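You operate a simulated robot arm through the tools that you are given. There is no shell and no other tool.

You run a simulated robot arm. Do the job below in one go: nothing can be reset, and whatever is moved stays where it is left.

Task
Mix the batch even at the red card's speed.
Fine: shut and latch the lid before switching on; stop it, then switch off.

Only the result counts: the job must be done as asked and must still hold three seconds after the hand-in. Knocking over, shifting, dropping, spilling or breaking anything else fails it. A push-on lid holds only when it is set on centred and level and pressed home; a screw cap is set on level and turned clockwise until tight.

Robot
A 7-joint arm with a two-finger parallel gripper, fixed in place. Base frame: the origin is at the foot of the arm, x ahead of it, y to its left, z up. Units: mm, rad, N and s.
Its first joint turns from -2.897 to 2.897 rad. Payload 3.43 kg.
Tool frame: the origin (TCP) lies between the finger pads and is the grasp point; the fingertips stand 30 mm ahead of it; z points along the fingers, y is the line along which they close. Largest opening 94 mm; finger width 28, thickness 10; the body of the gripper, 50 by 96 mm, starts 55 mm behind the TCP.
Orientation is that of the tool frame in the base frame, as a unit quaternion [w, x, y, z]. With the fingers straight down and closing along the base's y, the tool's x points along the base's -x, its y along +y and its z along -z.

Tools
- The arm moves only by the tool arm_command. Its argument "steps" is a list of rows, each an object of numbers (a shift or turn left out is 0, a gripper value left out holds the last): "grip": the finger opening in mm, from 0 to 94; "dx", "dy", "dz": the shift along the base's x, y, z in units of 25 mm (1.0 is 25 mm); "rx", "ry", "rz": the turn, a rotation vector about the base's x, y, z in units of 6 degrees (1.0 is 6 degrees). In form: [{"grip": .., "dx": .., "dy": .., "dz": .., "rx": .., "ry": .., "rz": ..}, ...]. A call has 1 to 20 rows; each row shifts and turns the commanded pose from where the row before left it. A call with a number of a shift or a turn outside -1 to 1 is refused whole. Each row takes 0.2 s and may step no farther than 50 mm and 0.15 rad from the row before; otherwise, or with a gripper value out of range, the whole call is refused. A pose out of reach is approached as far as the arm can. The call stops where the force on the tool passes 50 N (or 10 N more than at its start, if that is more) or the arm is blocked; 0.2 s more then pass. The fingers move at their own pace (about 45 mm/s each) and stop on an object; they squeeze with about 42 N. The grip force told is the motor's: it shows also when the fingers shut on nothing. Time passes only in rows, and 0.2 s behind the last, so rows that do not move let the fingers close. The reply holds the time, the measured pose of the TCP, the force on the tool along the base axes, the opening and the grip force, in the units named above and with some noise, with the torque about the TCP (base axes, N m) and any sound that the robot's microphone picked up.
- Cameras (640 x 400 px; columns grow to the right, rows downward): "scene" is fixed at [401.4, -502.2, 1621.4]; the picture's right is [0.99, 0.12, 0.00], its down [0.07, -0.54, -0.84] and it looks along [-0.10, 0.83, -0.54] (base axes); focal length 304 px, centre (320, 200). "wrist" rides on the gripper at [76, 14, -103] in the tool frame; the picture's right is [-0.18, 0.98, 0.00], its down [-0.75, -0.14, -0.64] and it looks along [-0.63, -0.12, 0.77] (tool axes); focal length 243 px, centre (320, 200). There is no depth. A picture from a camera that has moved, and an enlarged one, comes with that camera's place and axes in the base frame and with its lens.
- snapshot(camera): a new picture of that camera. The clock stands still meanwhile.
- inspect(camera, box): a new picture of the part [left, top, right, bottom] of that camera's present view, enlarged. The clock stands still meanwhile.
- job_done(): hands the job in; it is judged then, once.

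Places have to be worked out from the pictures, the camera data and where the tool is seen. Open the gripper and draw the arm clear of the work before you hand the job in, unless the task says otherwise.

The tools are called after "Request:" by a JSON object that holds its "api" and its "payload". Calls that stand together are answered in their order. arm_command: Moves the arm, as the interface text tells. Its arguments: {"type":"object","properties":{"steps":{"type":"array","items":{"type":"object","properties":{"grip":{"type":"number"},"dx":{"type":"number"},"dy":{"type":"number"},"dz":{"type":"number"},"rx":{"type":"number"},"ry":{"type":"number"},"rz":{"type":"number"}}}}},"required":["steps"]} The other tools are called the same way: snapshot (camera) takes a picture; inspect (camera, box) takes an enlarged picture of a part of a camera's view; job_done () hands the job in.

At the start:

```text
t: 0.0
ee_pos: [106.4, 463.9, 1407.6]
orientation: [0.0, 0.0, 1.0, 0.0]
wrist_force: [-0.2, -0.2, -0.5]
ft_torque: [0.0, -0.01, -0.01]
grip_width: 94.1
grip_force: 0.0
```

scene: 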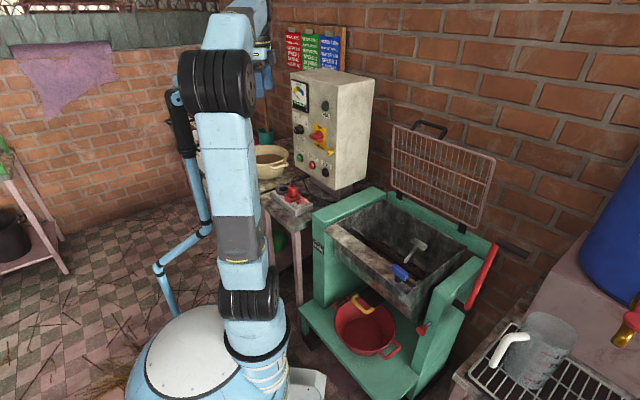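
wrist: 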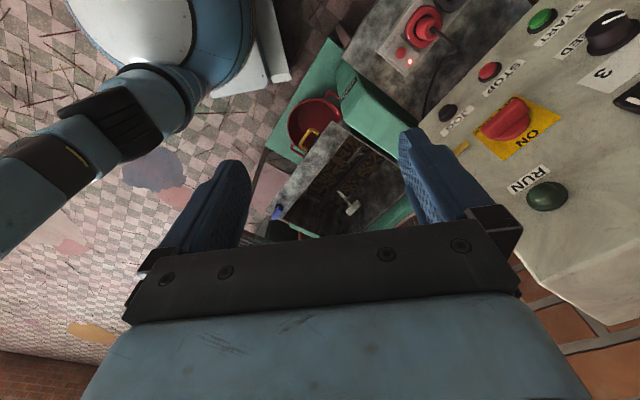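

The pictures show a mixer trough with an open mesh lid, a control box with a selector, and three cards on the wall. I will look at each part enlarged first.

Request:
{"api": "inspect", "payload": {"camera": "scene", "box": [270, 20, 350, 75]}}

Request:
{"api": "inspect", "payload": {"camera": "scene", "box": [270, 60, 390, 210]}}

Request:
{"api": "inspect", "payload": {"camera": "scene", "box": [300, 100, 520, 340]}}

Request:
{"api": "inspect", "payload": {"camera": "wrist", "box": [400, 0, 640, 220]}}

```text
7.27 times, centred on (310, 48) of scene
camera zoom: at [401.4, -502.2, 1621.4], right [0.99, 0.12, 0.0], down [0.07, -0.54, -0.84], along [-0.1, 0.83, -0.54], focal length 2210 px, centre (393, 1309)
```

zoom: 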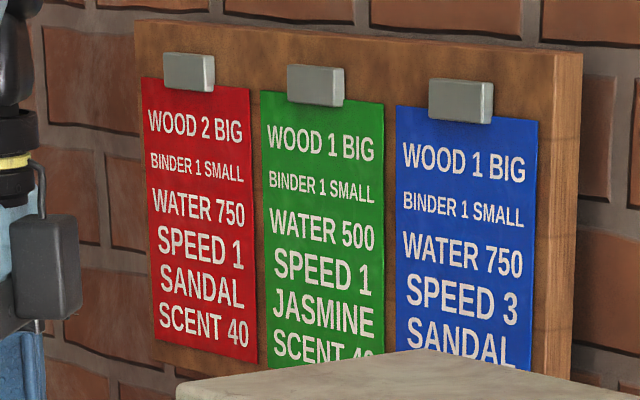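

```text
2.67 times, centred on (330, 135) of scene
camera zoom: at [401.4, -502.2, 1621.4], right [0.99, 0.12, 0.0], down [0.07, -0.54, -0.84], along [-0.1, 0.83, -0.54], focal length 810 px, centre (293, 373)
```

zoom: 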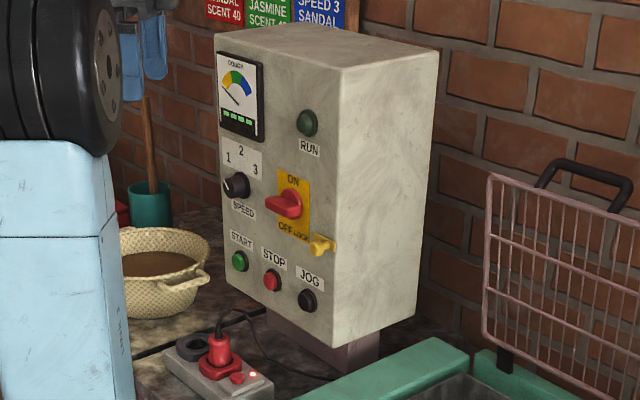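

```text
1.67 times, centred on (410, 220) of scene
camera zoom: at [401.4, -502.2, 1621.4], right [0.99, 0.12, 0.0], down [0.07, -0.54, -0.84], along [-0.1, 0.83, -0.54], focal length 507 px, centre (170, 167)
```

zoom: 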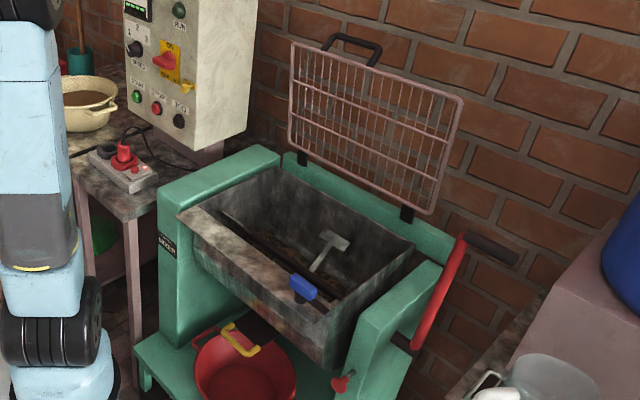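

```text
1.82 times, centred on (520, 110) of wrist
camera zoom: at [29.4, 477.8, 1511.6], right [0.18, 0.98, 0.0], down [0.75, -0.14, 0.64], along [0.63, -0.12, -0.77], focal length 441 px, centre (-44, 364)
```

zoom: 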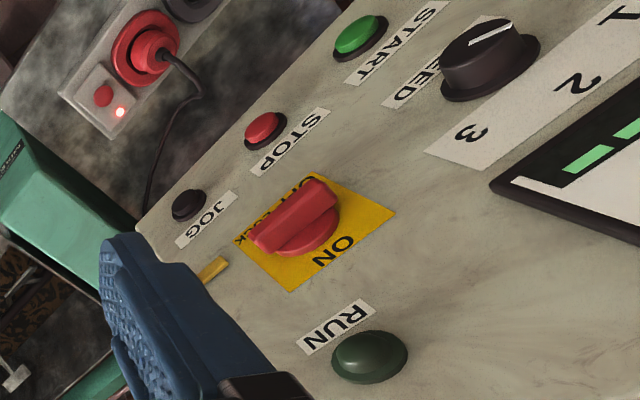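

The red card asks for speed 1. I'll zoom closer on the trough, the lid, the latch and the objects inside.

Request:
{"api": "inspect", "payload": {"camera": "scene", "box": [380, 220, 460, 300]}}

Request:
{"api": "inspect", "payload": {"camera": "scene", "box": [380, 110, 500, 240]}}

Request:
{"api": "inspect", "payload": {"camera": "scene", "box": [310, 180, 430, 270]}}

Request:
{"api": "inspect", "payload": {"camera": "scene", "box": [400, 230, 520, 360]}}

Request:
{"api": "inspect", "payload": {"camera": "scene", "box": [285, 70, 345, 125]}}

Request:
{"api": "inspect", "payload": {"camera": "scene", "box": [285, 115, 345, 185]}}

Request:
{"api": "inspect", "payload": {"camera": "wrist", "box": [250, 80, 420, 250]}}

```text
5.00 times, centred on (420, 260) of scene
camera zoom: at [401.4, -502.2, 1621.4], right [0.99, 0.12, 0.0], down [0.07, -0.54, -0.84], along [-0.1, 0.83, -0.54], focal length 1520 px, centre (-180, -100)
```

zoom: 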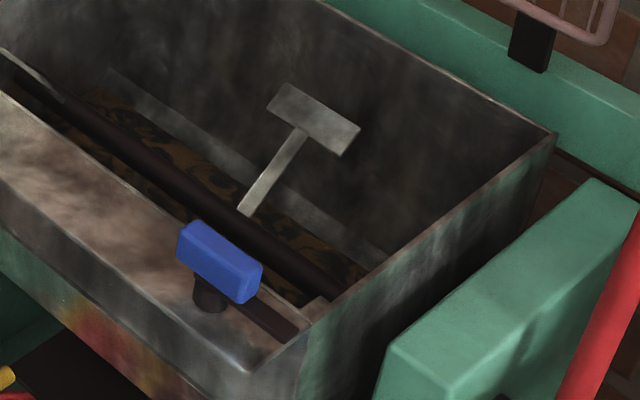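

```text
3.08 times, centred on (440, 175) of scene
camera zoom: at [401.4, -502.2, 1621.4], right [0.99, 0.12, 0.0], down [0.07, -0.54, -0.84], along [-0.1, 0.83, -0.54], focal length 935 px, centre (-49, 277)
```

zoom: 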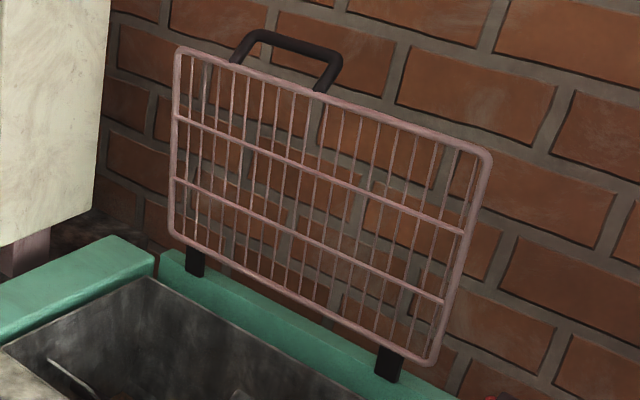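

```text
4.44 times, centred on (370, 225) of scene
camera zoom: at [401.4, -502.2, 1621.4], right [0.99, 0.12, 0.0], down [0.07, -0.54, -0.84], along [-0.1, 0.83, -0.54], focal length 1351 px, centre (98, 89)
```

zoom: 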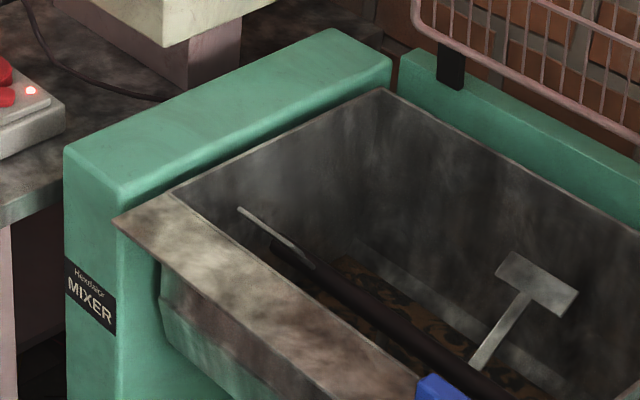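

```text
3.08 times, centred on (460, 295) of scene
camera zoom: at [401.4, -502.2, 1621.4], right [0.99, 0.12, 0.0], down [0.07, -0.54, -0.84], along [-0.1, 0.83, -0.54], focal length 935 px, centre (-111, -92)
```

zoom: 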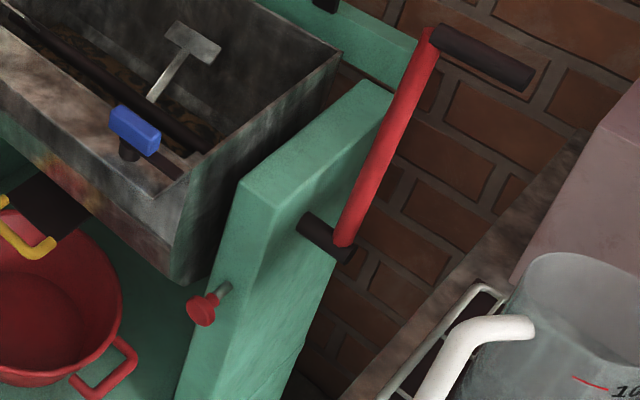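

```text
7.27 times, centred on (315, 98) of scene
camera zoom: at [401.4, -502.2, 1621.4], right [0.99, 0.12, 0.0], down [0.07, -0.54, -0.84], along [-0.1, 0.83, -0.54], focal length 2210 px, centre (356, 946)
```

zoom: 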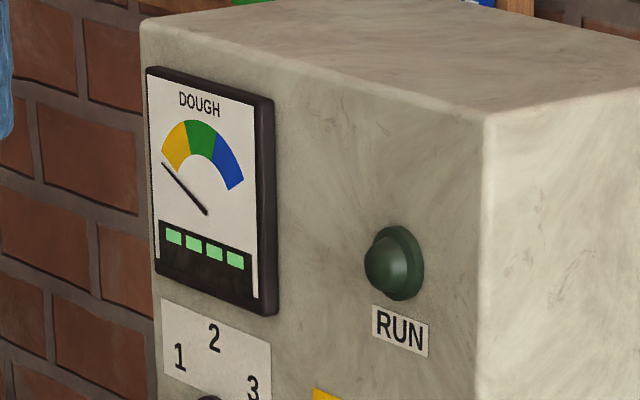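

```text
5.71 times, centred on (315, 150) of scene
camera zoom: at [401.4, -502.2, 1621.4], right [0.99, 0.12, 0.0], down [0.07, -0.54, -0.84], along [-0.1, 0.83, -0.54], focal length 1737 px, centre (349, 486)
```

zoom: 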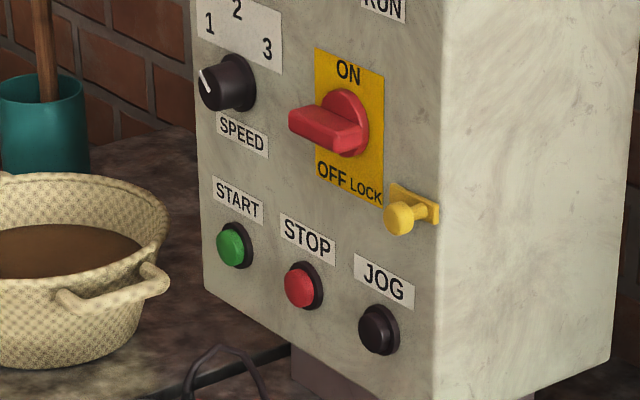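

```text
2.35 times, centred on (335, 165) of wrist
camera zoom: at [29.4, 477.8, 1511.6], right [0.18, 0.98, 0.0], down [0.75, -0.14, 0.64], along [0.63, -0.12, -0.77], focal length 571 px, centre (285, 282)
```

zoom: 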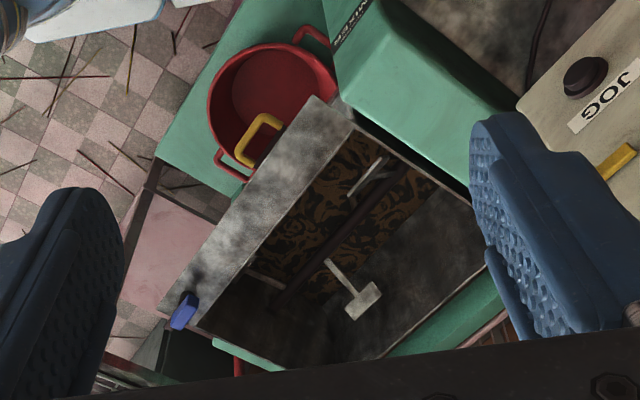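

From triangulating both cameras, the panel and mixer both face the base along the 45° direction: buttons around z≈966, the trough rim at z≈846 and the lid hinged at the back. I'll turn the wrist to look at the control panel, staying high and clear of everything.

Request:
{"api": "arm_command", "payload": {"steps": [{"grip": 94, "dx": -0.5, "dy": 0.5, "rz": 0.94}, {"dx": -0.5, "dy": 0.5, "rz": 0.94}, {"dx": -0.5, "dy": 0.5, "rz": 0.94}, {"dx": -0.5, "dy": 0.5, "rz": 0.94}, {"dx": -0.5, "dy": 0.5, "rz": 0.94}, {"dx": -0.5, "dy": 0.5, "rz": 0.94}, {"dx": -0.5, "dy": 0.5, "rz": 0.94}, {"dx": -0.5, "dy": 0.5, "rz": 0.92}]}}

Request:
{"api": "snapshot", "payload": {"camera": "wrist"}}

Request:
{"api": "snapshot", "payload": {"camera": "scene"}}

```text
t: 1.8
ee_pos: [3.1, 563.1, 1409.1]
orientation: [0.001, -0.384, 0.923, -0.001]
wrist_force: [-0.1, -1.1, -0.1]
ft_torque: [0.03, -0.02, 0.01]
grip_width: 94.3
grip_force: 0.0
```

```text
taken
camera wrist: at [-59.6, 518.1, 1512.2], right [-0.57, 0.82, 0.0], down [0.63, 0.43, 0.64], along [0.53, 0.36, -0.77], focal length 243 px, centre (320, 200)
```

wrist: 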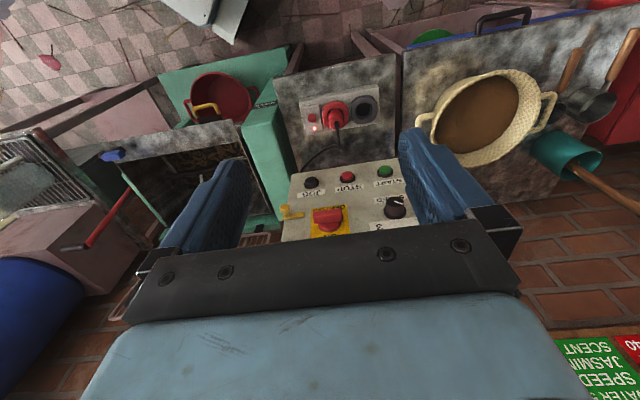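

```text
taken
```

scene: 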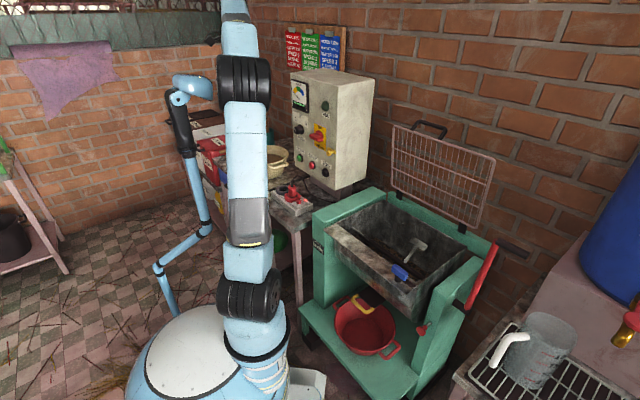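

The wrist camera now sees the panel between the fingers, upside down. I'll enlarge it and re-check the knobs in the scene view.

Request:
{"api": "inspect", "payload": {"camera": "wrist", "box": [270, 150, 420, 250]}}

Request:
{"api": "inspect", "payload": {"camera": "scene", "box": [290, 112, 345, 150]}}

Request:
{"api": "inspect", "payload": {"camera": "wrist", "box": [60, 60, 270, 220]}}

```text
4.00 times, centred on (345, 200) of wrist
camera zoom: at [-59.6, 518.1, 1512.2], right [-0.57, 0.82, 0.0], down [0.63, 0.43, 0.64], along [0.53, 0.36, -0.77], focal length 970 px, centre (220, 200)
```

zoom: 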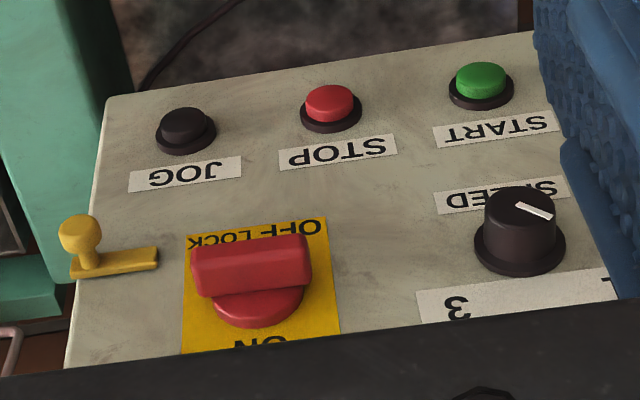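

```text
10.53 times, centred on (318, 131) of scene
camera zoom: at [401.4, -502.2, 1621.4], right [0.99, 0.12, 0.0], down [0.07, -0.54, -0.84], along [-0.1, 0.83, -0.54], focal length 3200 px, centre (346, 926)
```

zoom: 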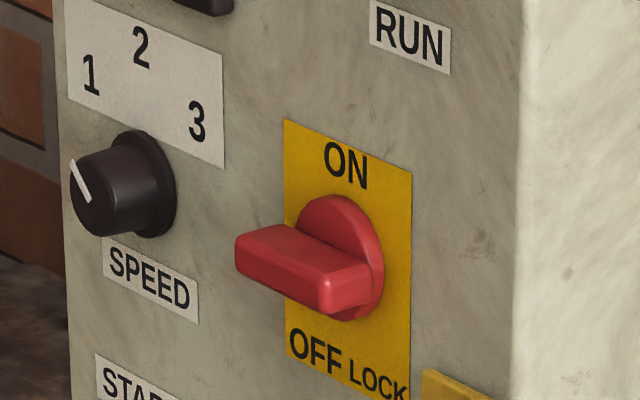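

```text
2.50 times, centred on (165, 140) of wrist
camera zoom: at [-59.6, 518.1, 1512.2], right [-0.57, 0.82, 0.0], down [0.63, 0.43, 0.64], along [0.53, 0.36, -0.77], focal length 606 px, centre (708, 350)
```

zoom: 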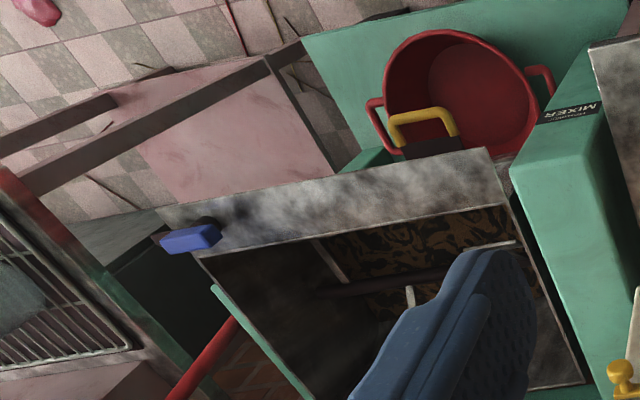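

Speed mark points at 1, the main switch bar is horizontal (off) and RUN is dark. Now I'll study the lid handle and latch more closely.

Request:
{"api": "inspect", "payload": {"camera": "scene", "box": [385, 112, 465, 162]}}

Request:
{"api": "inspect", "payload": {"camera": "scene", "box": [430, 160, 500, 240]}}

Request:
{"api": "inspect", "payload": {"camera": "scene", "box": [380, 245, 440, 295]}}

Request:
{"api": "inspect", "payload": {"camera": "wrist", "box": [95, 130, 155, 175]}}

```text
8.00 times, centred on (425, 137) of scene
camera zoom: at [401.4, -502.2, 1621.4], right [0.99, 0.12, 0.0], down [0.07, -0.54, -0.84], along [-0.1, 0.83, -0.54], focal length 2432 px, centre (-520, 704)
```

zoom: 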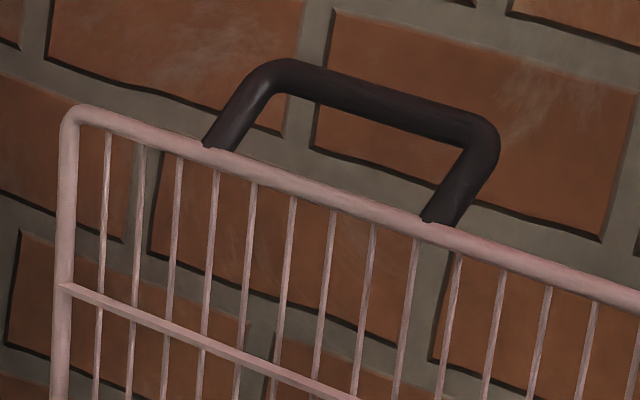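

```text
5.00 times, centred on (465, 200) of scene
camera zoom: at [401.4, -502.2, 1621.4], right [0.99, 0.12, 0.0], down [0.07, -0.54, -0.84], along [-0.1, 0.83, -0.54], focal length 1520 px, centre (-405, 200)
```

zoom: 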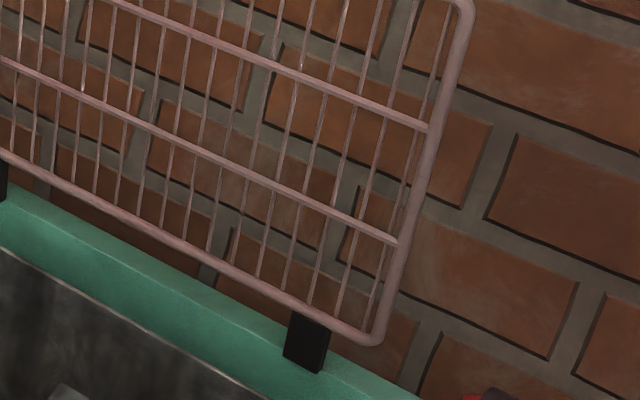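

```text
8.00 times, centred on (410, 270) of scene
camera zoom: at [401.4, -502.2, 1621.4], right [0.99, 0.12, 0.0], down [0.07, -0.54, -0.84], along [-0.1, 0.83, -0.54], focal length 2432 px, centre (-400, -360)
```

zoom: 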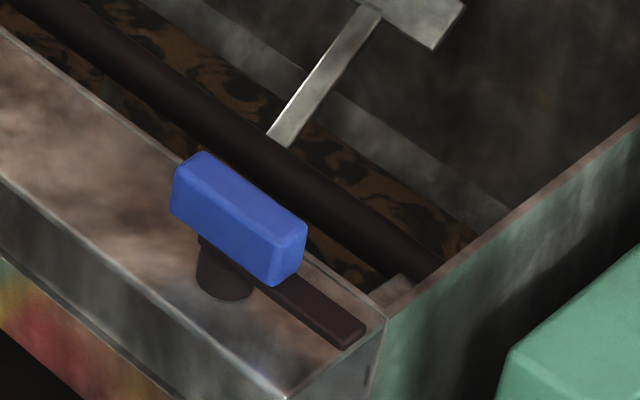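

```text
8.89 times, centred on (125, 152) of wrist
camera zoom: at [-59.6, 518.1, 1512.2], right [-0.57, 0.82, 0.0], down [0.63, 0.43, 0.64], along [0.53, 0.36, -0.77], focal length 2157 px, centre (2053, 622)
```

zoom: 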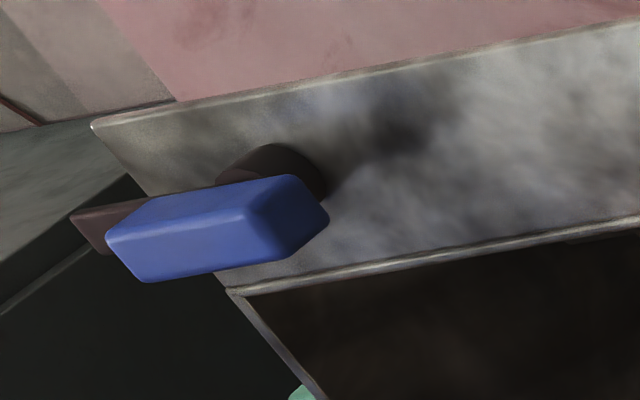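

The lid handle is a U-bar standing out at the free edge, and the latch is a turn-button with a dark tongue now lying along the flange, off the lid. I'll swing the gripper around (closing direction toward the wall) to a spot left of the lid so the wrist camera can triangulate the handle.

Request:
{"api": "arm_command", "payload": {"steps": [{"dx": 0.965, "dy": -0.083, "rz": -0.9375}, {"dx": 0.965, "dy": -0.083, "rz": -0.9375}, {"dx": 0.965, "dy": -0.083, "rz": -0.9375}, {"dx": 0.965, "dy": -0.083, "rz": -0.9375}, {"dx": 0.965, "dy": -0.083, "rz": -0.9375}, {"dx": 0.965, "dy": -0.083, "rz": -0.9375}, {"dx": 0.965, "dy": -0.083, "rz": -0.9375}, {"dx": 0.965, "dy": -0.083, "rz": -0.9375}, {"dx": 0.965, "dy": -0.083, "rz": -0.9375}, {"dx": 0.965, "dy": -0.083, "rz": -0.9375}, {"dx": 0.965, "dy": -0.083, "rz": -0.9375}, {"dx": 0.965, "dy": -0.083, "rz": -0.9375}, {"dx": 0.965, "dy": -0.083, "rz": -0.9375}, {"dx": 0.965, "dy": -0.083, "rz": -0.9375}, {"dx": 0.965, "dy": -0.083, "rz": -0.9375}, {"dx": 0.965, "dy": -0.083, "rz": -0.9375}]}}

Request:
{"api": "snapshot", "payload": {"camera": "wrist"}}

Request:
{"api": "snapshot", "payload": {"camera": "scene"}}

```text
t: 5.2
ee_pos: [389.7, 531.2, 1407.2]
orientation: [-0.001, 0.383, 0.924, -0.001]
wrist_force: [0.8, 0.2, 0.7]
ft_torque: [0.03, -0.02, 0.03]
grip_width: 94.1
grip_force: 0.1
```

```text
taken
camera wrist: at [347.5, 593.9, 1511.9], right [0.83, 0.56, 0.0], down [0.43, -0.63, 0.64], along [0.36, -0.53, -0.77], focal length 243 px, centre (320, 200)
```

wrist: 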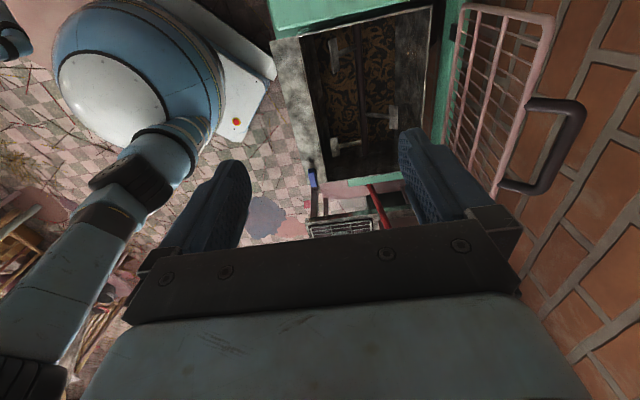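

```text
taken
```

scene: 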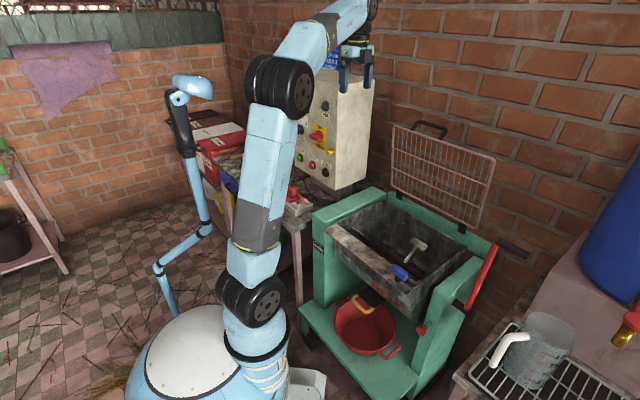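

The handle and lid are now in wrist view; I'll enlarge to triangulate them.

Request:
{"api": "inspect", "payload": {"camera": "wrist", "box": [430, 0, 610, 210]}}

Request:
{"api": "inspect", "payload": {"camera": "wrist", "box": [260, 0, 440, 220]}}

```text
1.90 times, centred on (520, 105) of wrist
camera zoom: at [347.5, 593.9, 1511.9], right [0.83, 0.56, 0.0], down [0.43, -0.63, 0.64], along [0.36, -0.53, -0.77], focal length 462 px, centre (-61, 381)
```

zoom: 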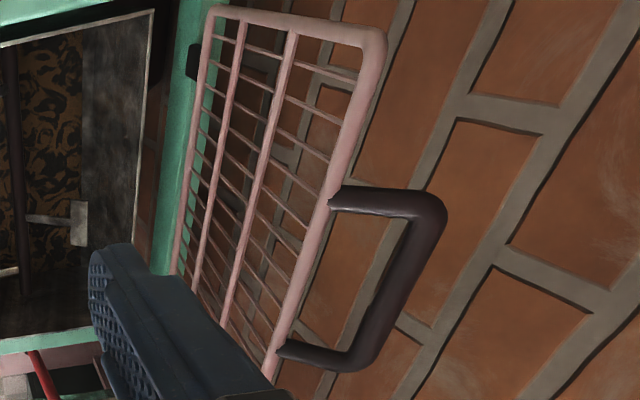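

```text
1.82 times, centred on (350, 110) of wrist
camera zoom: at [347.5, 593.9, 1511.9], right [0.83, 0.56, 0.0], down [0.43, -0.63, 0.64], along [0.36, -0.53, -0.77], focal length 441 px, centre (266, 364)
```

zoom: 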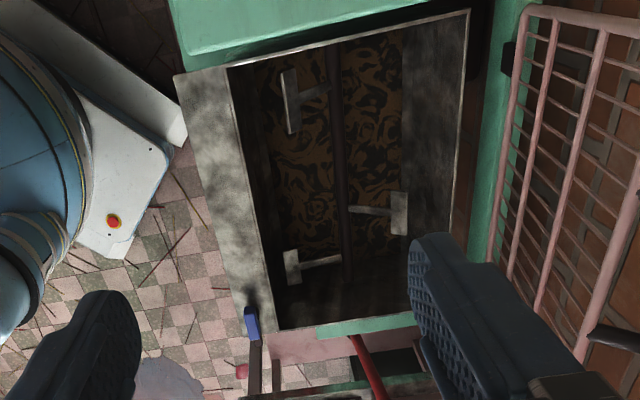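

Triangulated: the lid stands leaning about 9° toward the robot, top bar at (u,v,z)≈(·,895,1204), hinge near v≈949, z≈860. The handle crossbar spans u −25..87 at v≈938, z≈1239, with the wall about 160 mm behind it. I'll move above the handle with a 20° tilt and a narrowed gripper.

Request:
{"api": "arm_command", "payload": {"steps": [{"grip": 46, "dx": 0.905, "dy": 0.288, "rx": 0.1964, "ry": -0.1964}, {"dx": 0.905, "dy": 0.288, "rx": 0.1964, "ry": -0.1964}, {"dx": 0.905, "dy": 0.288, "rx": 0.1964, "ry": -0.1964}, {"dx": 0.905, "dy": 0.288, "rx": 0.1964, "ry": -0.1964}, {"dx": 0.905, "dy": 0.288, "rx": 0.1964, "ry": -0.1964}, {"dx": 0.905, "dy": 0.288, "rx": 0.1964, "ry": -0.1964}, {"dx": 0.905, "dy": 0.288, "rx": 0.1964, "ry": -0.1964}, {"dx": 0.905, "dy": 0.288, "rx": 0.1964, "ry": -0.1964}, {"dx": 0.905, "dy": 0.288, "rx": 0.1964, "ry": -0.1964}, {"dx": 0.905, "dy": 0.288, "rx": 0.1964, "ry": -0.1964}, {"dx": 0.905, "dy": 0.288, "rx": 0.1964, "ry": -0.1964}, {"dx": 0.905, "dy": 0.288, "rx": 0.1964, "ry": -0.1964}]}}

Request:
{"api": "snapshot", "payload": {"camera": "wrist"}}

Request:
{"api": "snapshot", "payload": {"camera": "scene"}}

```text
t: 7.8
ee_pos: [661.7, 615.0, 1408.8]
orientation: [0.066, 0.376, 0.91, 0.161]
wrist_force: [-1.3, -1.1, 0.5]
ft_torque: [0.06, 0.01, 0.0]
grip_width: 46.1
grip_force: 0.1
```

```text
taken
camera wrist: at [592.8, 653.0, 1512.0], right [0.78, 0.52, 0.34], down [0.28, -0.78, 0.55], along [0.55, -0.34, -0.76], focal length 243 px, centre (320, 200)
```

wrist: 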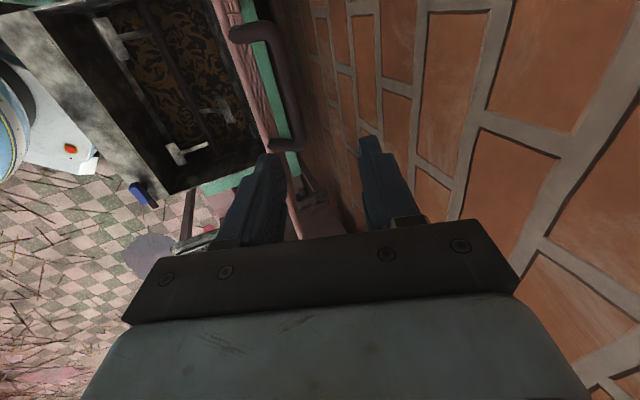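

```text
taken
```

scene: 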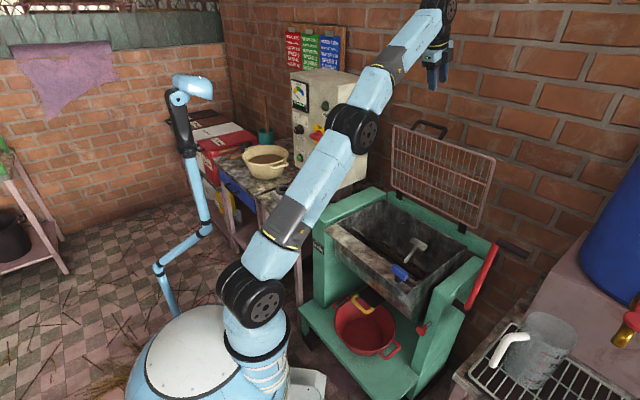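

Reached u≈33, v≈903. I'll enlarge the handle in the wrist view to refine its position before descending.

Request:
{"api": "inspect", "payload": {"camera": "wrist", "box": [200, 0, 400, 180]}}

```text
2.22 times, centred on (300, 90) of wrist
camera zoom: at [592.8, 653.0, 1512.0], right [0.78, 0.52, 0.34], down [0.28, -0.78, 0.55], along [0.55, -0.34, -0.76], focal length 539 px, centre (364, 444)
```

zoom: 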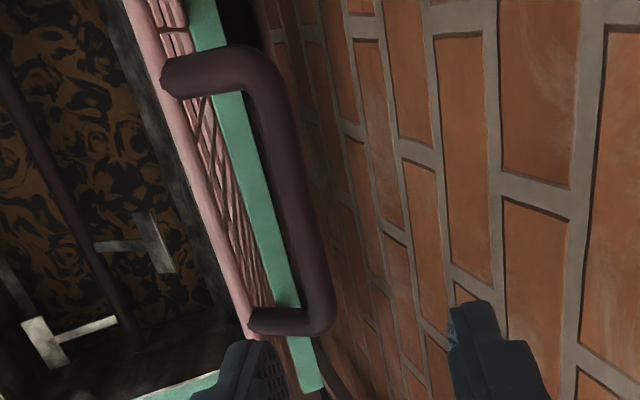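

The handle refines to v≈932, z≈1238 (crossbar centre u≈31), with the fingers straddling its line. I'll narrow to 38 mm and descend two thirds of the way, then check.

Request:
{"api": "arm_command", "payload": {"steps": [{"grip": 38, "dx": 0.077, "dy": 0.09, "dz": -0.726}, {"dx": 0.077, "dy": 0.09, "dz": -0.726}, {"dx": 0.077, "dy": 0.09, "dz": -0.726}, {"dx": 0.077, "dy": 0.09, "dz": -0.726}, {"dx": 0.077, "dy": 0.09, "dz": -0.726}, {"dx": 0.077, "dy": 0.09, "dz": -0.726}]}}

Request:
{"api": "inspect", "payload": {"camera": "wrist", "box": [180, 50, 440, 250]}}

Request:
{"api": "inspect", "payload": {"camera": "scene", "box": [380, 60, 500, 160]}}

```text
t: 9.2
ee_pos: [675.0, 630.4, 1298.6]
orientation: [0.066, 0.376, 0.91, 0.16]
wrist_force: [-0.6, -0.1, 0.7]
ft_torque: [0.0, -0.03, -0.01]
grip_width: 38.0
grip_force: 0.0
```

```text
2.00 times, centred on (310, 150) of wrist
camera zoom: at [605.2, 668.0, 1401.6], right [0.78, 0.52, 0.34], down [0.28, -0.78, 0.55], along [0.55, -0.34, -0.76], focal length 485 px, centre (340, 300)
```

zoom: 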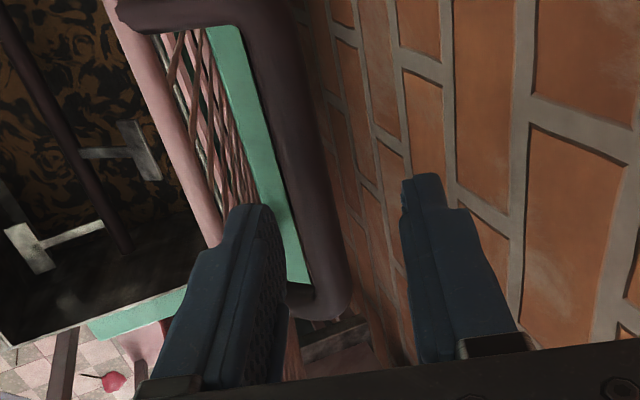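

```text
4.00 times, centred on (440, 110) of scene
camera zoom: at [401.4, -502.2, 1621.4], right [0.99, 0.12, 0.0], down [0.07, -0.54, -0.84], along [-0.1, 0.83, -0.54], focal length 1216 px, centre (-160, 560)
```

zoom: 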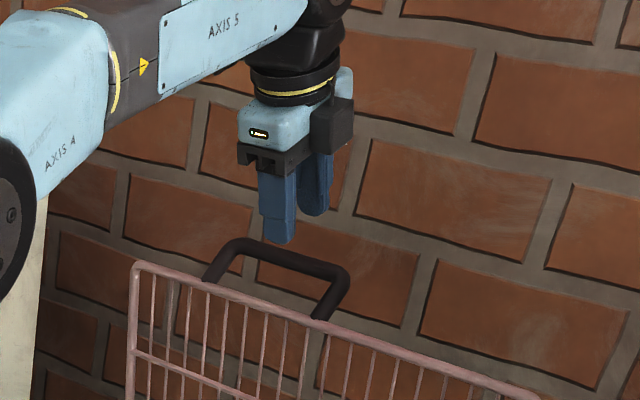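

Bar is at v≈930, z≈1236, between the fingers. I'll lower to just above it, then slide along the tool axis so the bar sits between the pads.

Request:
{"api": "arm_command", "payload": {"steps": [{"dx": -0.042, "dy": -0.042, "dz": -0.692}, {"dx": -0.042, "dy": -0.042, "dz": -0.692}, {"dx": 0.106, "dy": 0.106, "dz": -0.4}, {"dx": 0.106, "dy": 0.106, "dz": -0.4}]}}

Request:
{"api": "snapshot", "payload": {"camera": "wrist"}}

Request:
{"api": "inspect", "payload": {"camera": "scene", "box": [380, 60, 500, 160]}}

```text
t: 10.2
ee_pos: [676.9, 632.7, 1244.8]
orientation: [0.065, 0.376, 0.91, 0.161]
wrist_force: [0.2, -0.2, -0.6]
ft_torque: [0.03, 0.01, 0.01]
grip_width: 37.9
grip_force: 0.1
```

```text
taken
camera wrist: at [607.9, 670.4, 1347.0], right [0.78, 0.52, 0.34], down [0.28, -0.78, 0.55], along [0.55, -0.34, -0.76], focal length 243 px, centre (320, 200)
```

wrist: 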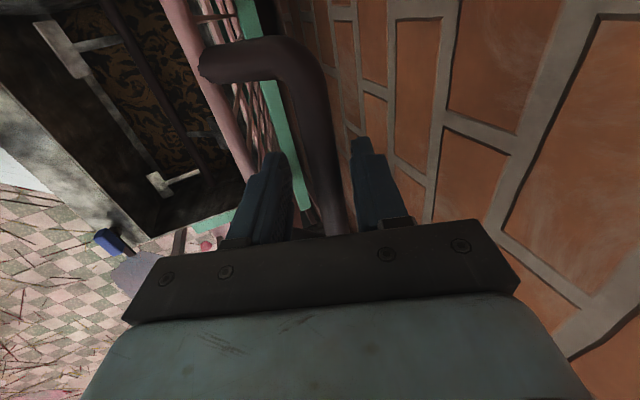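

```text
4.00 times, centred on (440, 110) of scene
camera zoom: at [401.4, -502.2, 1621.4], right [0.99, 0.12, 0.0], down [0.07, -0.54, -0.84], along [-0.1, 0.83, -0.54], focal length 1216 px, centre (-160, 560)
```

zoom: 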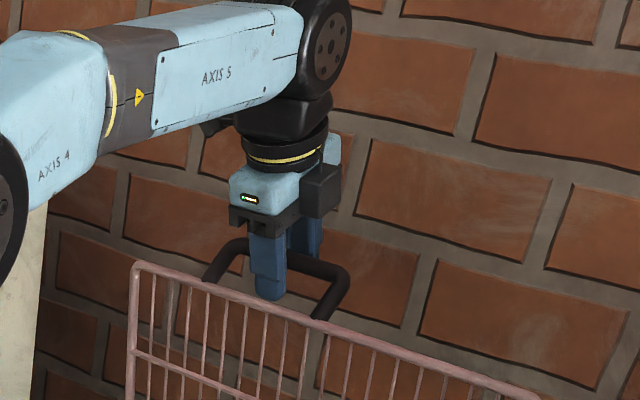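

The crossbar runs between the two fingers. I'll close on it and check the opening and forces.

Request:
{"api": "arm_command", "payload": {"steps": [{"grip": 10}, {"grip": 10}, {"grip": 10}, {"grip": 10}]}}

Request:
{"api": "inspect", "payload": {"camera": "scene", "box": [380, 60, 500, 160]}}

```text
t: 11.2
ee_pos: [676.2, 634.0, 1244.6]
orientation: [0.066, 0.376, 0.91, 0.161]
wrist_force: [-1.0, -1.0, 6.4]
ft_torque: [0.22, 0.12, 0.04]
grip_width: 19.4
grip_force: 45.1
```

```text
4.00 times, centred on (440, 110) of scene
camera zoom: at [401.4, -502.2, 1621.4], right [0.99, 0.12, 0.0], down [0.07, -0.54, -0.84], along [-0.1, 0.83, -0.54], focal length 1216 px, centre (-160, 560)
```

zoom: 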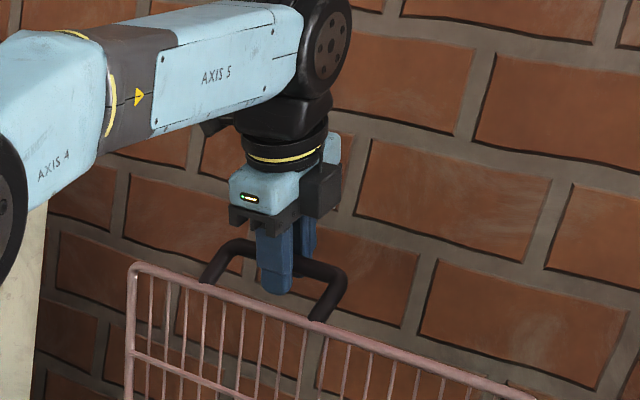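

The bar is held (19.4 mm thick). I'll pull it along the first part of the arc about the hinge (v≈949, z≈860, radius ≈377) and watch the forces.

Request:
{"api": "arm_command", "payload": {"steps": [{"dx": -0.32, "dy": -0.32, "dz": -0.02}, {"dx": -0.32, "dy": -0.32, "dz": -0.04}, {"dx": -0.32, "dy": -0.32, "dz": -0.06}, {"dx": -0.32, "dy": -0.32, "dz": -0.09}]}}

Request:
{"api": "inspect", "payload": {"camera": "scene", "box": [340, 60, 520, 230]}}

```text
t: 12.2
ee_pos: [642.0, 600.4, 1240.4]
orientation: [0.066, 0.376, 0.91, 0.161]
wrist_force: [-3.9, -1.3, 15.6]
ft_torque: [-0.17, -0.37, -0.45]
grip_width: 19.1
grip_force: 45.0
```

```text
2.35 times, centred on (430, 145) of scene
camera zoom: at [401.4, -502.2, 1621.4], right [0.99, 0.12, 0.0], down [0.07, -0.54, -0.84], along [-0.1, 0.83, -0.54], focal length 715 px, centre (61, 329)
```

zoom: 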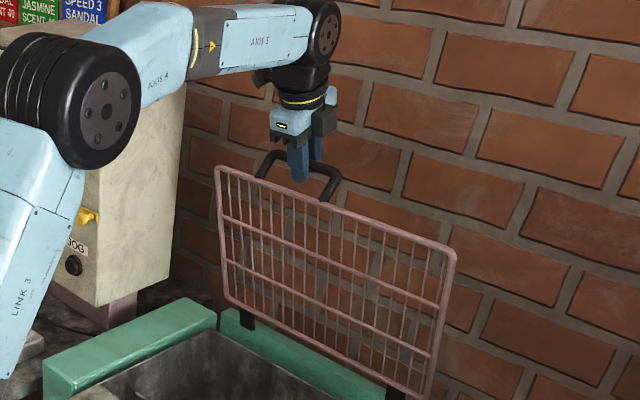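

The lid follows; there's a modest upward reaction (15 N), so the true arc descends slightly less than I commanded. I'll continue with a gentler descent.

Request:
{"api": "arm_command", "payload": {"steps": [{"dx": -0.373, "dy": -0.373, "dz": -0.06}, {"dx": -0.368, "dy": -0.368, "dz": -0.08}, {"dx": -0.365, "dy": -0.365, "dz": -0.1}, {"dx": -0.362, "dy": -0.362, "dz": -0.125}]}}

```text
t: 13.2
ee_pos: [608.1, 563.9, 1230.8]
orientation: [0.067, 0.376, 0.91, 0.161]
wrist_force: [-2.9, -2.9, 16.4]
ft_torque: [0.07, 0.05, -0.2]
grip_width: 16.1
grip_force: 44.7
```

The opening changed from 19 to 16 mm, so the bar may be sliding in the pads. I'll look before continuing.

Request:
{"api": "snapshot", "payload": {"camera": "wrist"}}

Request:
{"api": "inspect", "payload": {"camera": "scene", "box": [360, 70, 460, 160]}}

```text
taken
camera wrist: at [539.2, 601.7, 1333.3], right [0.78, 0.52, 0.34], down [0.28, -0.78, 0.55], along [0.55, -0.34, -0.76], focal length 243 px, centre (320, 200)
```

wrist: 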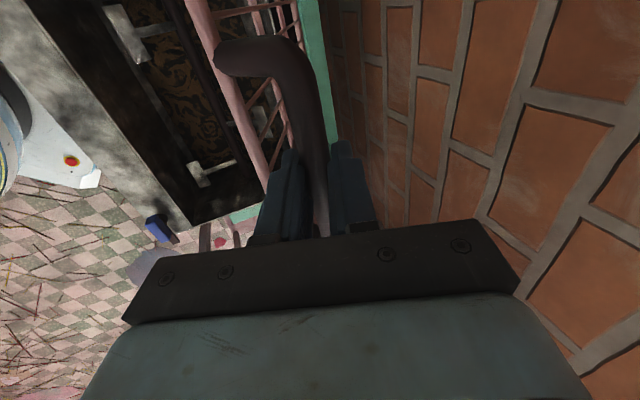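

```text
4.44 times, centred on (410, 115) of scene
camera zoom: at [401.4, -502.2, 1621.4], right [0.99, 0.12, 0.0], down [0.07, -0.54, -0.84], along [-0.1, 0.83, -0.54], focal length 1351 px, centre (-80, 578)
```

zoom: 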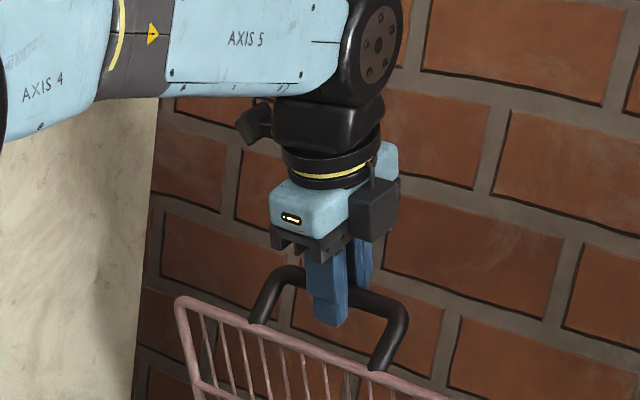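

The bar is still well inside the pads. To learn whether the reaction is arc error, I'll raise 3 mm without lateral motion and see how the force changes.

Request:
{"api": "arm_command", "payload": {"steps": [{"dz": 0.12}, {"dz": 0}]}}

```text
t: 13.8
ee_pos: [608.6, 564.5, 1231.2]
orientation: [0.066, 0.377, 0.91, 0.159]
wrist_force: [-0.4, -2.3, -7.7]
ft_torque: [-0.11, -0.05, -0.21]
grip_width: 15.6
grip_force: 45.0
```

The 3 mm test shows the bar is rigid radially and gives the arc: centre about v≈930, radius 377 in TCP terms, currently at α≈74.5°. I'll continue along that arc.

Request:
{"api": "arm_command", "payload": {"steps": [{"dx": -0.447, "dy": -0.447, "dz": -0.19}, {"dx": -0.438, "dy": -0.438, "dz": -0.22}, {"dx": -0.433, "dy": -0.433, "dz": -0.25}, {"dx": -0.424, "dy": -0.424, "dz": -0.272}]}}

Request:
{"api": "inspect", "payload": {"camera": "scene", "box": [340, 60, 520, 230]}}

```text
t: 14.8
ee_pos: [565.1, 522.1, 1208.2]
orientation: [0.066, 0.376, 0.91, 0.16]
wrist_force: [11.5, 5.9, -25.9]
ft_torque: [0.03, -0.05, -0.19]
grip_width: 15.4
grip_force: 45.2
```

```text
2.35 times, centred on (430, 145) of scene
camera zoom: at [401.4, -502.2, 1621.4], right [0.99, 0.12, 0.0], down [0.07, -0.54, -0.84], along [-0.1, 0.83, -0.54], focal length 715 px, centre (61, 329)
```

zoom: 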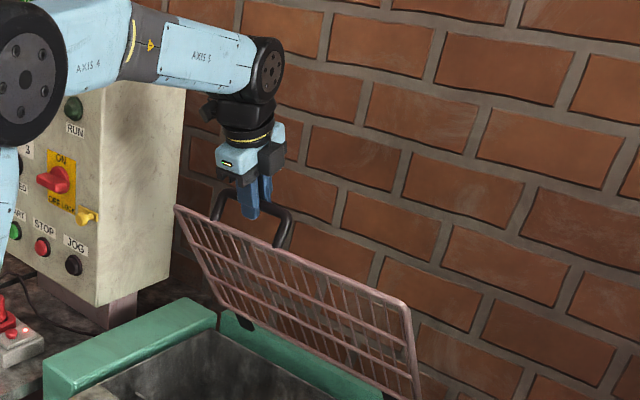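

The reaction is now a purely radial pull (tool a few mm outside the arc). I'll correct inward slightly and keep following the arc.

Request:
{"api": "arm_command", "payload": {"steps": [{"dx": -0.404, "dy": -0.404, "dz": -0.344}, {"dx": -0.396, "dy": -0.396, "dz": -0.372}, {"dx": -0.404, "dy": -0.404, "dz": -0.348}, {"dx": -0.393, "dy": -0.393, "dz": -0.372}]}}

```text
t: 15.8
ee_pos: [525.5, 482.2, 1173.4]
orientation: [0.067, 0.376, 0.91, 0.16]
wrist_force: [8.8, -2.0, -6.2]
ft_torque: [0.53, 0.32, 0.05]
grip_width: 15.6
grip_force: 44.9
```

Forces are small again. Refitting the arc with the new point, I continue the next 10° of closing.

Request:
{"api": "arm_command", "payload": {"steps": [{"dx": -0.351, "dy": -0.351, "dz": -0.384}, {"dx": -0.339, "dy": -0.339, "dz": -0.404}, {"dx": -0.325, "dy": -0.325, "dz": -0.428}, {"dx": -0.311, "dy": -0.311, "dz": -0.444}]}}

Request:
{"api": "inspect", "payload": {"camera": "scene", "box": [300, 80, 500, 280]}}

```text
t: 16.8
ee_pos: [491.8, 448.8, 1131.2]
orientation: [0.067, 0.377, 0.91, 0.16]
wrist_force: [12.3, 2.4, -8.2]
ft_torque: [-0.03, -0.35, -0.21]
grip_width: 15.7
grip_force: 45.4
```

```text
2.00 times, centred on (400, 180) of scene
camera zoom: at [401.4, -502.2, 1621.4], right [0.99, 0.12, 0.0], down [0.07, -0.54, -0.84], along [-0.1, 0.83, -0.54], focal length 608 px, centre (160, 240)
```

zoom: 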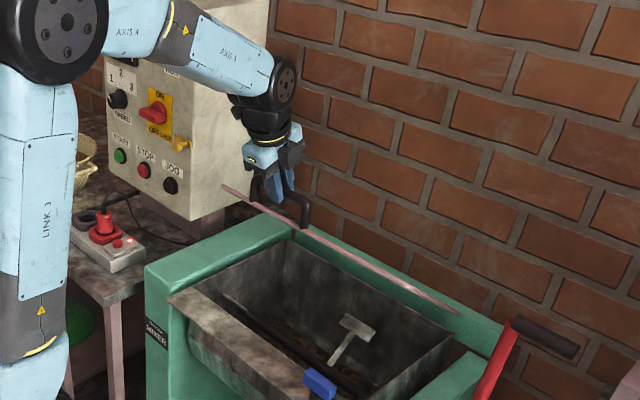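

The lid is now edge-on to the scene camera (about 36° above horizontal), which matches the arc fit. I'll continue lowering in small steps.

Request:
{"api": "arm_command", "payload": {"steps": [{"dx": -0.291, "dy": -0.291, "dz": -0.5}, {"dx": -0.294, "dy": -0.294, "dz": -0.488}, {"dx": -0.28, "dy": -0.28, "dz": -0.508}, {"dx": -0.263, "dy": -0.263, "dz": -0.524}]}}

```text
t: 17.8
ee_pos: [464.3, 420.8, 1081.3]
orientation: [0.067, 0.377, 0.91, 0.161]
wrist_force: [14.0, 14.5, -11.3]
ft_torque: [0.22, -0.16, -0.09]
grip_width: 15.8
grip_force: 44.8
```

Radial pull of about 23 N, so I correct inward a little and follow the refined radius (356 mm) for the next 10°.

Request:
{"api": "arm_command", "payload": {"steps": [{"dx": -0.201, "dy": -0.201, "dz": -0.556}, {"dx": -0.184, "dy": -0.184, "dz": -0.572}, {"dx": -0.195, "dy": -0.195, "dz": -0.556}, {"dx": -0.178, "dy": -0.178, "dz": -0.568}]}}

Request:
{"api": "snapshot", "payload": {"camera": "wrist"}}

Request:
{"api": "inspect", "payload": {"camera": "scene", "box": [300, 130, 500, 310]}}

```text
t: 18.8
ee_pos: [441.9, 401.8, 1025.2]
orientation: [0.066, 0.376, 0.91, 0.16]
wrist_force: [-9.5, -12.0, 4.8]
ft_torque: [-0.18, 0.07, -0.25]
grip_width: 15.9
grip_force: 45.3
```

```text
taken
camera wrist: at [374.6, 437.7, 1128.4], right [0.78, 0.52, 0.34], down [0.28, -0.78, 0.56], along [0.55, -0.34, -0.76], focal length 243 px, centre (320, 200)
```

wrist: 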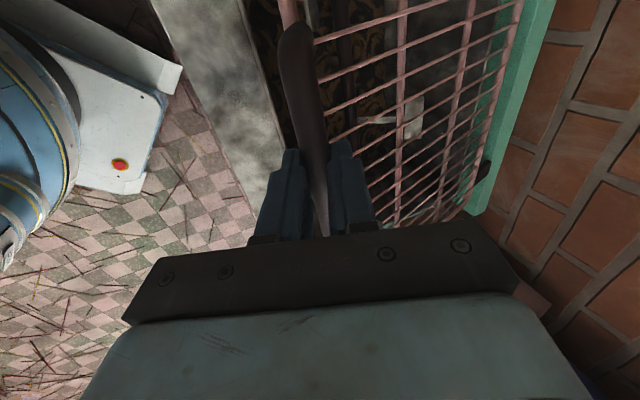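

```text
2.22 times, centred on (400, 220) of scene
camera zoom: at [401.4, -502.2, 1621.4], right [0.99, 0.12, 0.0], down [0.07, -0.54, -0.84], along [-0.1, 0.83, -0.54], focal length 675 px, centre (142, 156)
```

zoom: 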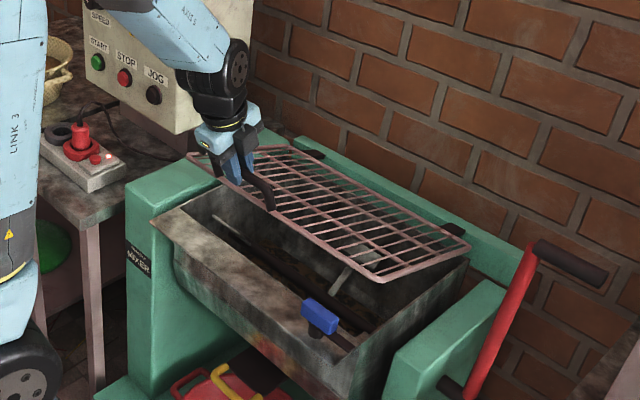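

The lid is now about 13° above horizontal with its front bar near z≈963; forces are small. I continue the descent with a slight outward correction.

Request:
{"api": "arm_command", "payload": {"steps": [{"dx": -0.198, "dy": -0.198, "dz": -0.556}, {"dx": -0.141, "dy": -0.141, "dz": -0.588}, {"dx": -0.122, "dy": -0.122, "dz": -0.596}]}}

```text
t: 19.6
ee_pos: [432.5, 390.4, 982.4]
orientation: [0.068, 0.376, 0.91, 0.16]
wrist_force: [1.3, -5.1, -1.7]
ft_torque: [0.08, 0.05, 0.01]
grip_width: 15.7
grip_force: 44.5
```

Forces near zero. I keep lowering with smaller steps toward the rim.

Request:
{"api": "arm_command", "payload": {"steps": [{"dx": -0.105, "dy": -0.105, "dz": -0.6}, {"dx": -0.085, "dy": -0.085, "dz": -0.604}]}}

Request:
{"api": "inspect", "payload": {"camera": "scene", "box": [300, 150, 500, 320]}}

```text
t: 20.2
ee_pos: [429.0, 385.1, 951.3]
orientation: [0.067, 0.377, 0.91, 0.159]
wrist_force: [-8.6, -15.8, -1.4]
ft_torque: [-0.61, -0.14, -0.38]
grip_width: 15.6
grip_force: 45.0
```

```text
2.35 times, centred on (400, 235) of scene
camera zoom: at [401.4, -502.2, 1621.4], right [0.99, 0.12, 0.0], down [0.07, -0.54, -0.84], along [-0.1, 0.83, -0.54], focal length 715 px, centre (132, 118)
```

zoom: 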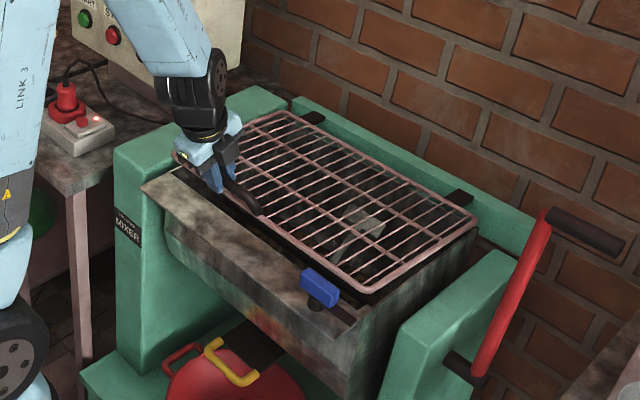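

The lid is nearly down (front bar about z≈880). I'll lower in small steps until contact with the rim shows.

Request:
{"api": "arm_command", "payload": {"steps": [{"dx": -0.09, "dy": -0.09, "dz": -0.4}, {"dx": -0.045, "dy": -0.045, "dz": -0.35}]}}

```text
t: 20.8
ee_pos: [423.8, 383.4, 932.5]
orientation: [0.066, 0.376, 0.91, 0.162]
wrist_force: [3.4, -5.4, -1.4]
ft_torque: [-0.28, -0.39, -0.27]
grip_width: 15.9
grip_force: 44.7
```

Request:
{"api": "arm_command", "payload": {"steps": [{"dx": -0.01, "dy": -0.01, "dz": -0.2}, {"dx": -0.01, "dy": -0.01, "dz": -0.2}]}}

Request:
{"api": "inspect", "payload": {"camera": "scene", "box": [320, 200, 460, 310]}}

```text
t: 21.4
ee_pos: [424.8, 382.8, 923.7]
orientation: [0.066, 0.377, 0.91, 0.16]
wrist_force: [4.1, -2.1, -1.1]
ft_torque: [-0.08, -0.31, -0.19]
grip_width: 15.9
grip_force: 45.1
```

```text
3.64 times, centred on (390, 255) of scene
camera zoom: at [401.4, -502.2, 1621.4], right [0.99, 0.12, 0.0], down [0.07, -0.54, -0.84], along [-0.1, 0.83, -0.54], focal length 1105 px, centre (66, 0)
```

zoom: 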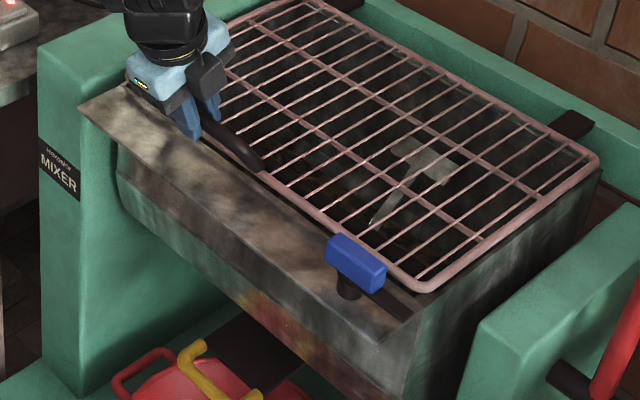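

No contact force yet; the front bar is just above the flange. I'll lower further by 3 mm steps until the reaction rises.

Request:
{"api": "arm_command", "payload": {"steps": [{"dz": -0.12}, {"dz": -0.12}]}}

```text
t: 22.0
ee_pos: [423.6, 382.2, 917.0]
orientation: [0.066, 0.376, 0.91, 0.16]
wrist_force: [3.6, 2.6, -1.3]
ft_torque: [0.52, 0.23, -0.04]
grip_width: 15.7
grip_force: 44.8
```

Request:
{"api": "arm_command", "payload": {"steps": [{"dz": -0.12}, {"dz": -0.12}]}}

```text
t: 22.6
ee_pos: [423.5, 381.0, 912.4]
orientation: [0.067, 0.376, 0.91, 0.162]
wrist_force: [0.7, -3.7, 32.6]
ft_torque: [0.13, -0.07, -0.11]
grip_width: 16.0
grip_force: 45.1
```

Contact at z≈912 (33 N upward): the lid is on its seat. Let me check visually before releasing.

Request:
{"api": "inspect", "payload": {"camera": "scene", "box": [320, 190, 470, 310]}}

Request:
{"api": "snapshot", "payload": {"camera": "wrist"}}

```text
3.33 times, centred on (395, 250) of scene
camera zoom: at [401.4, -502.2, 1621.4], right [0.99, 0.12, 0.0], down [0.07, -0.54, -0.84], along [-0.1, 0.83, -0.54], focal length 1013 px, centre (70, 33)
```

zoom: 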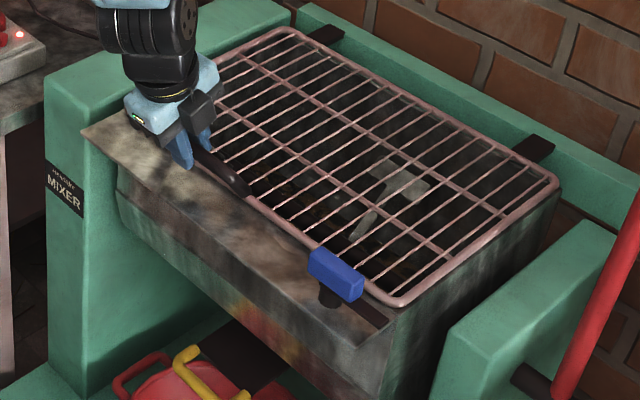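

```text
taken
camera wrist: at [355.0, 418.2, 1015.6], right [0.78, 0.52, 0.34], down [0.28, -0.78, 0.55], along [0.56, -0.34, -0.76], focal length 243 px, centre (320, 200)
```

wrist: 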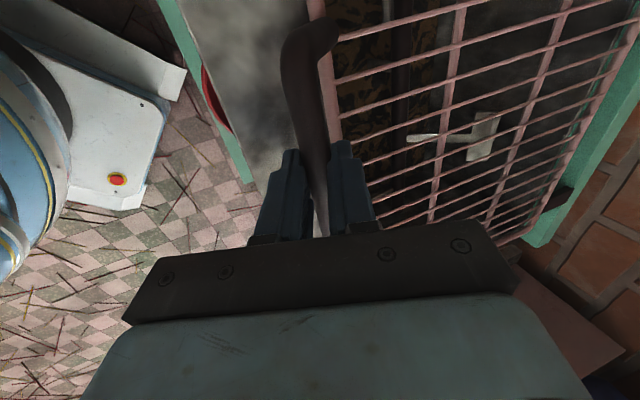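

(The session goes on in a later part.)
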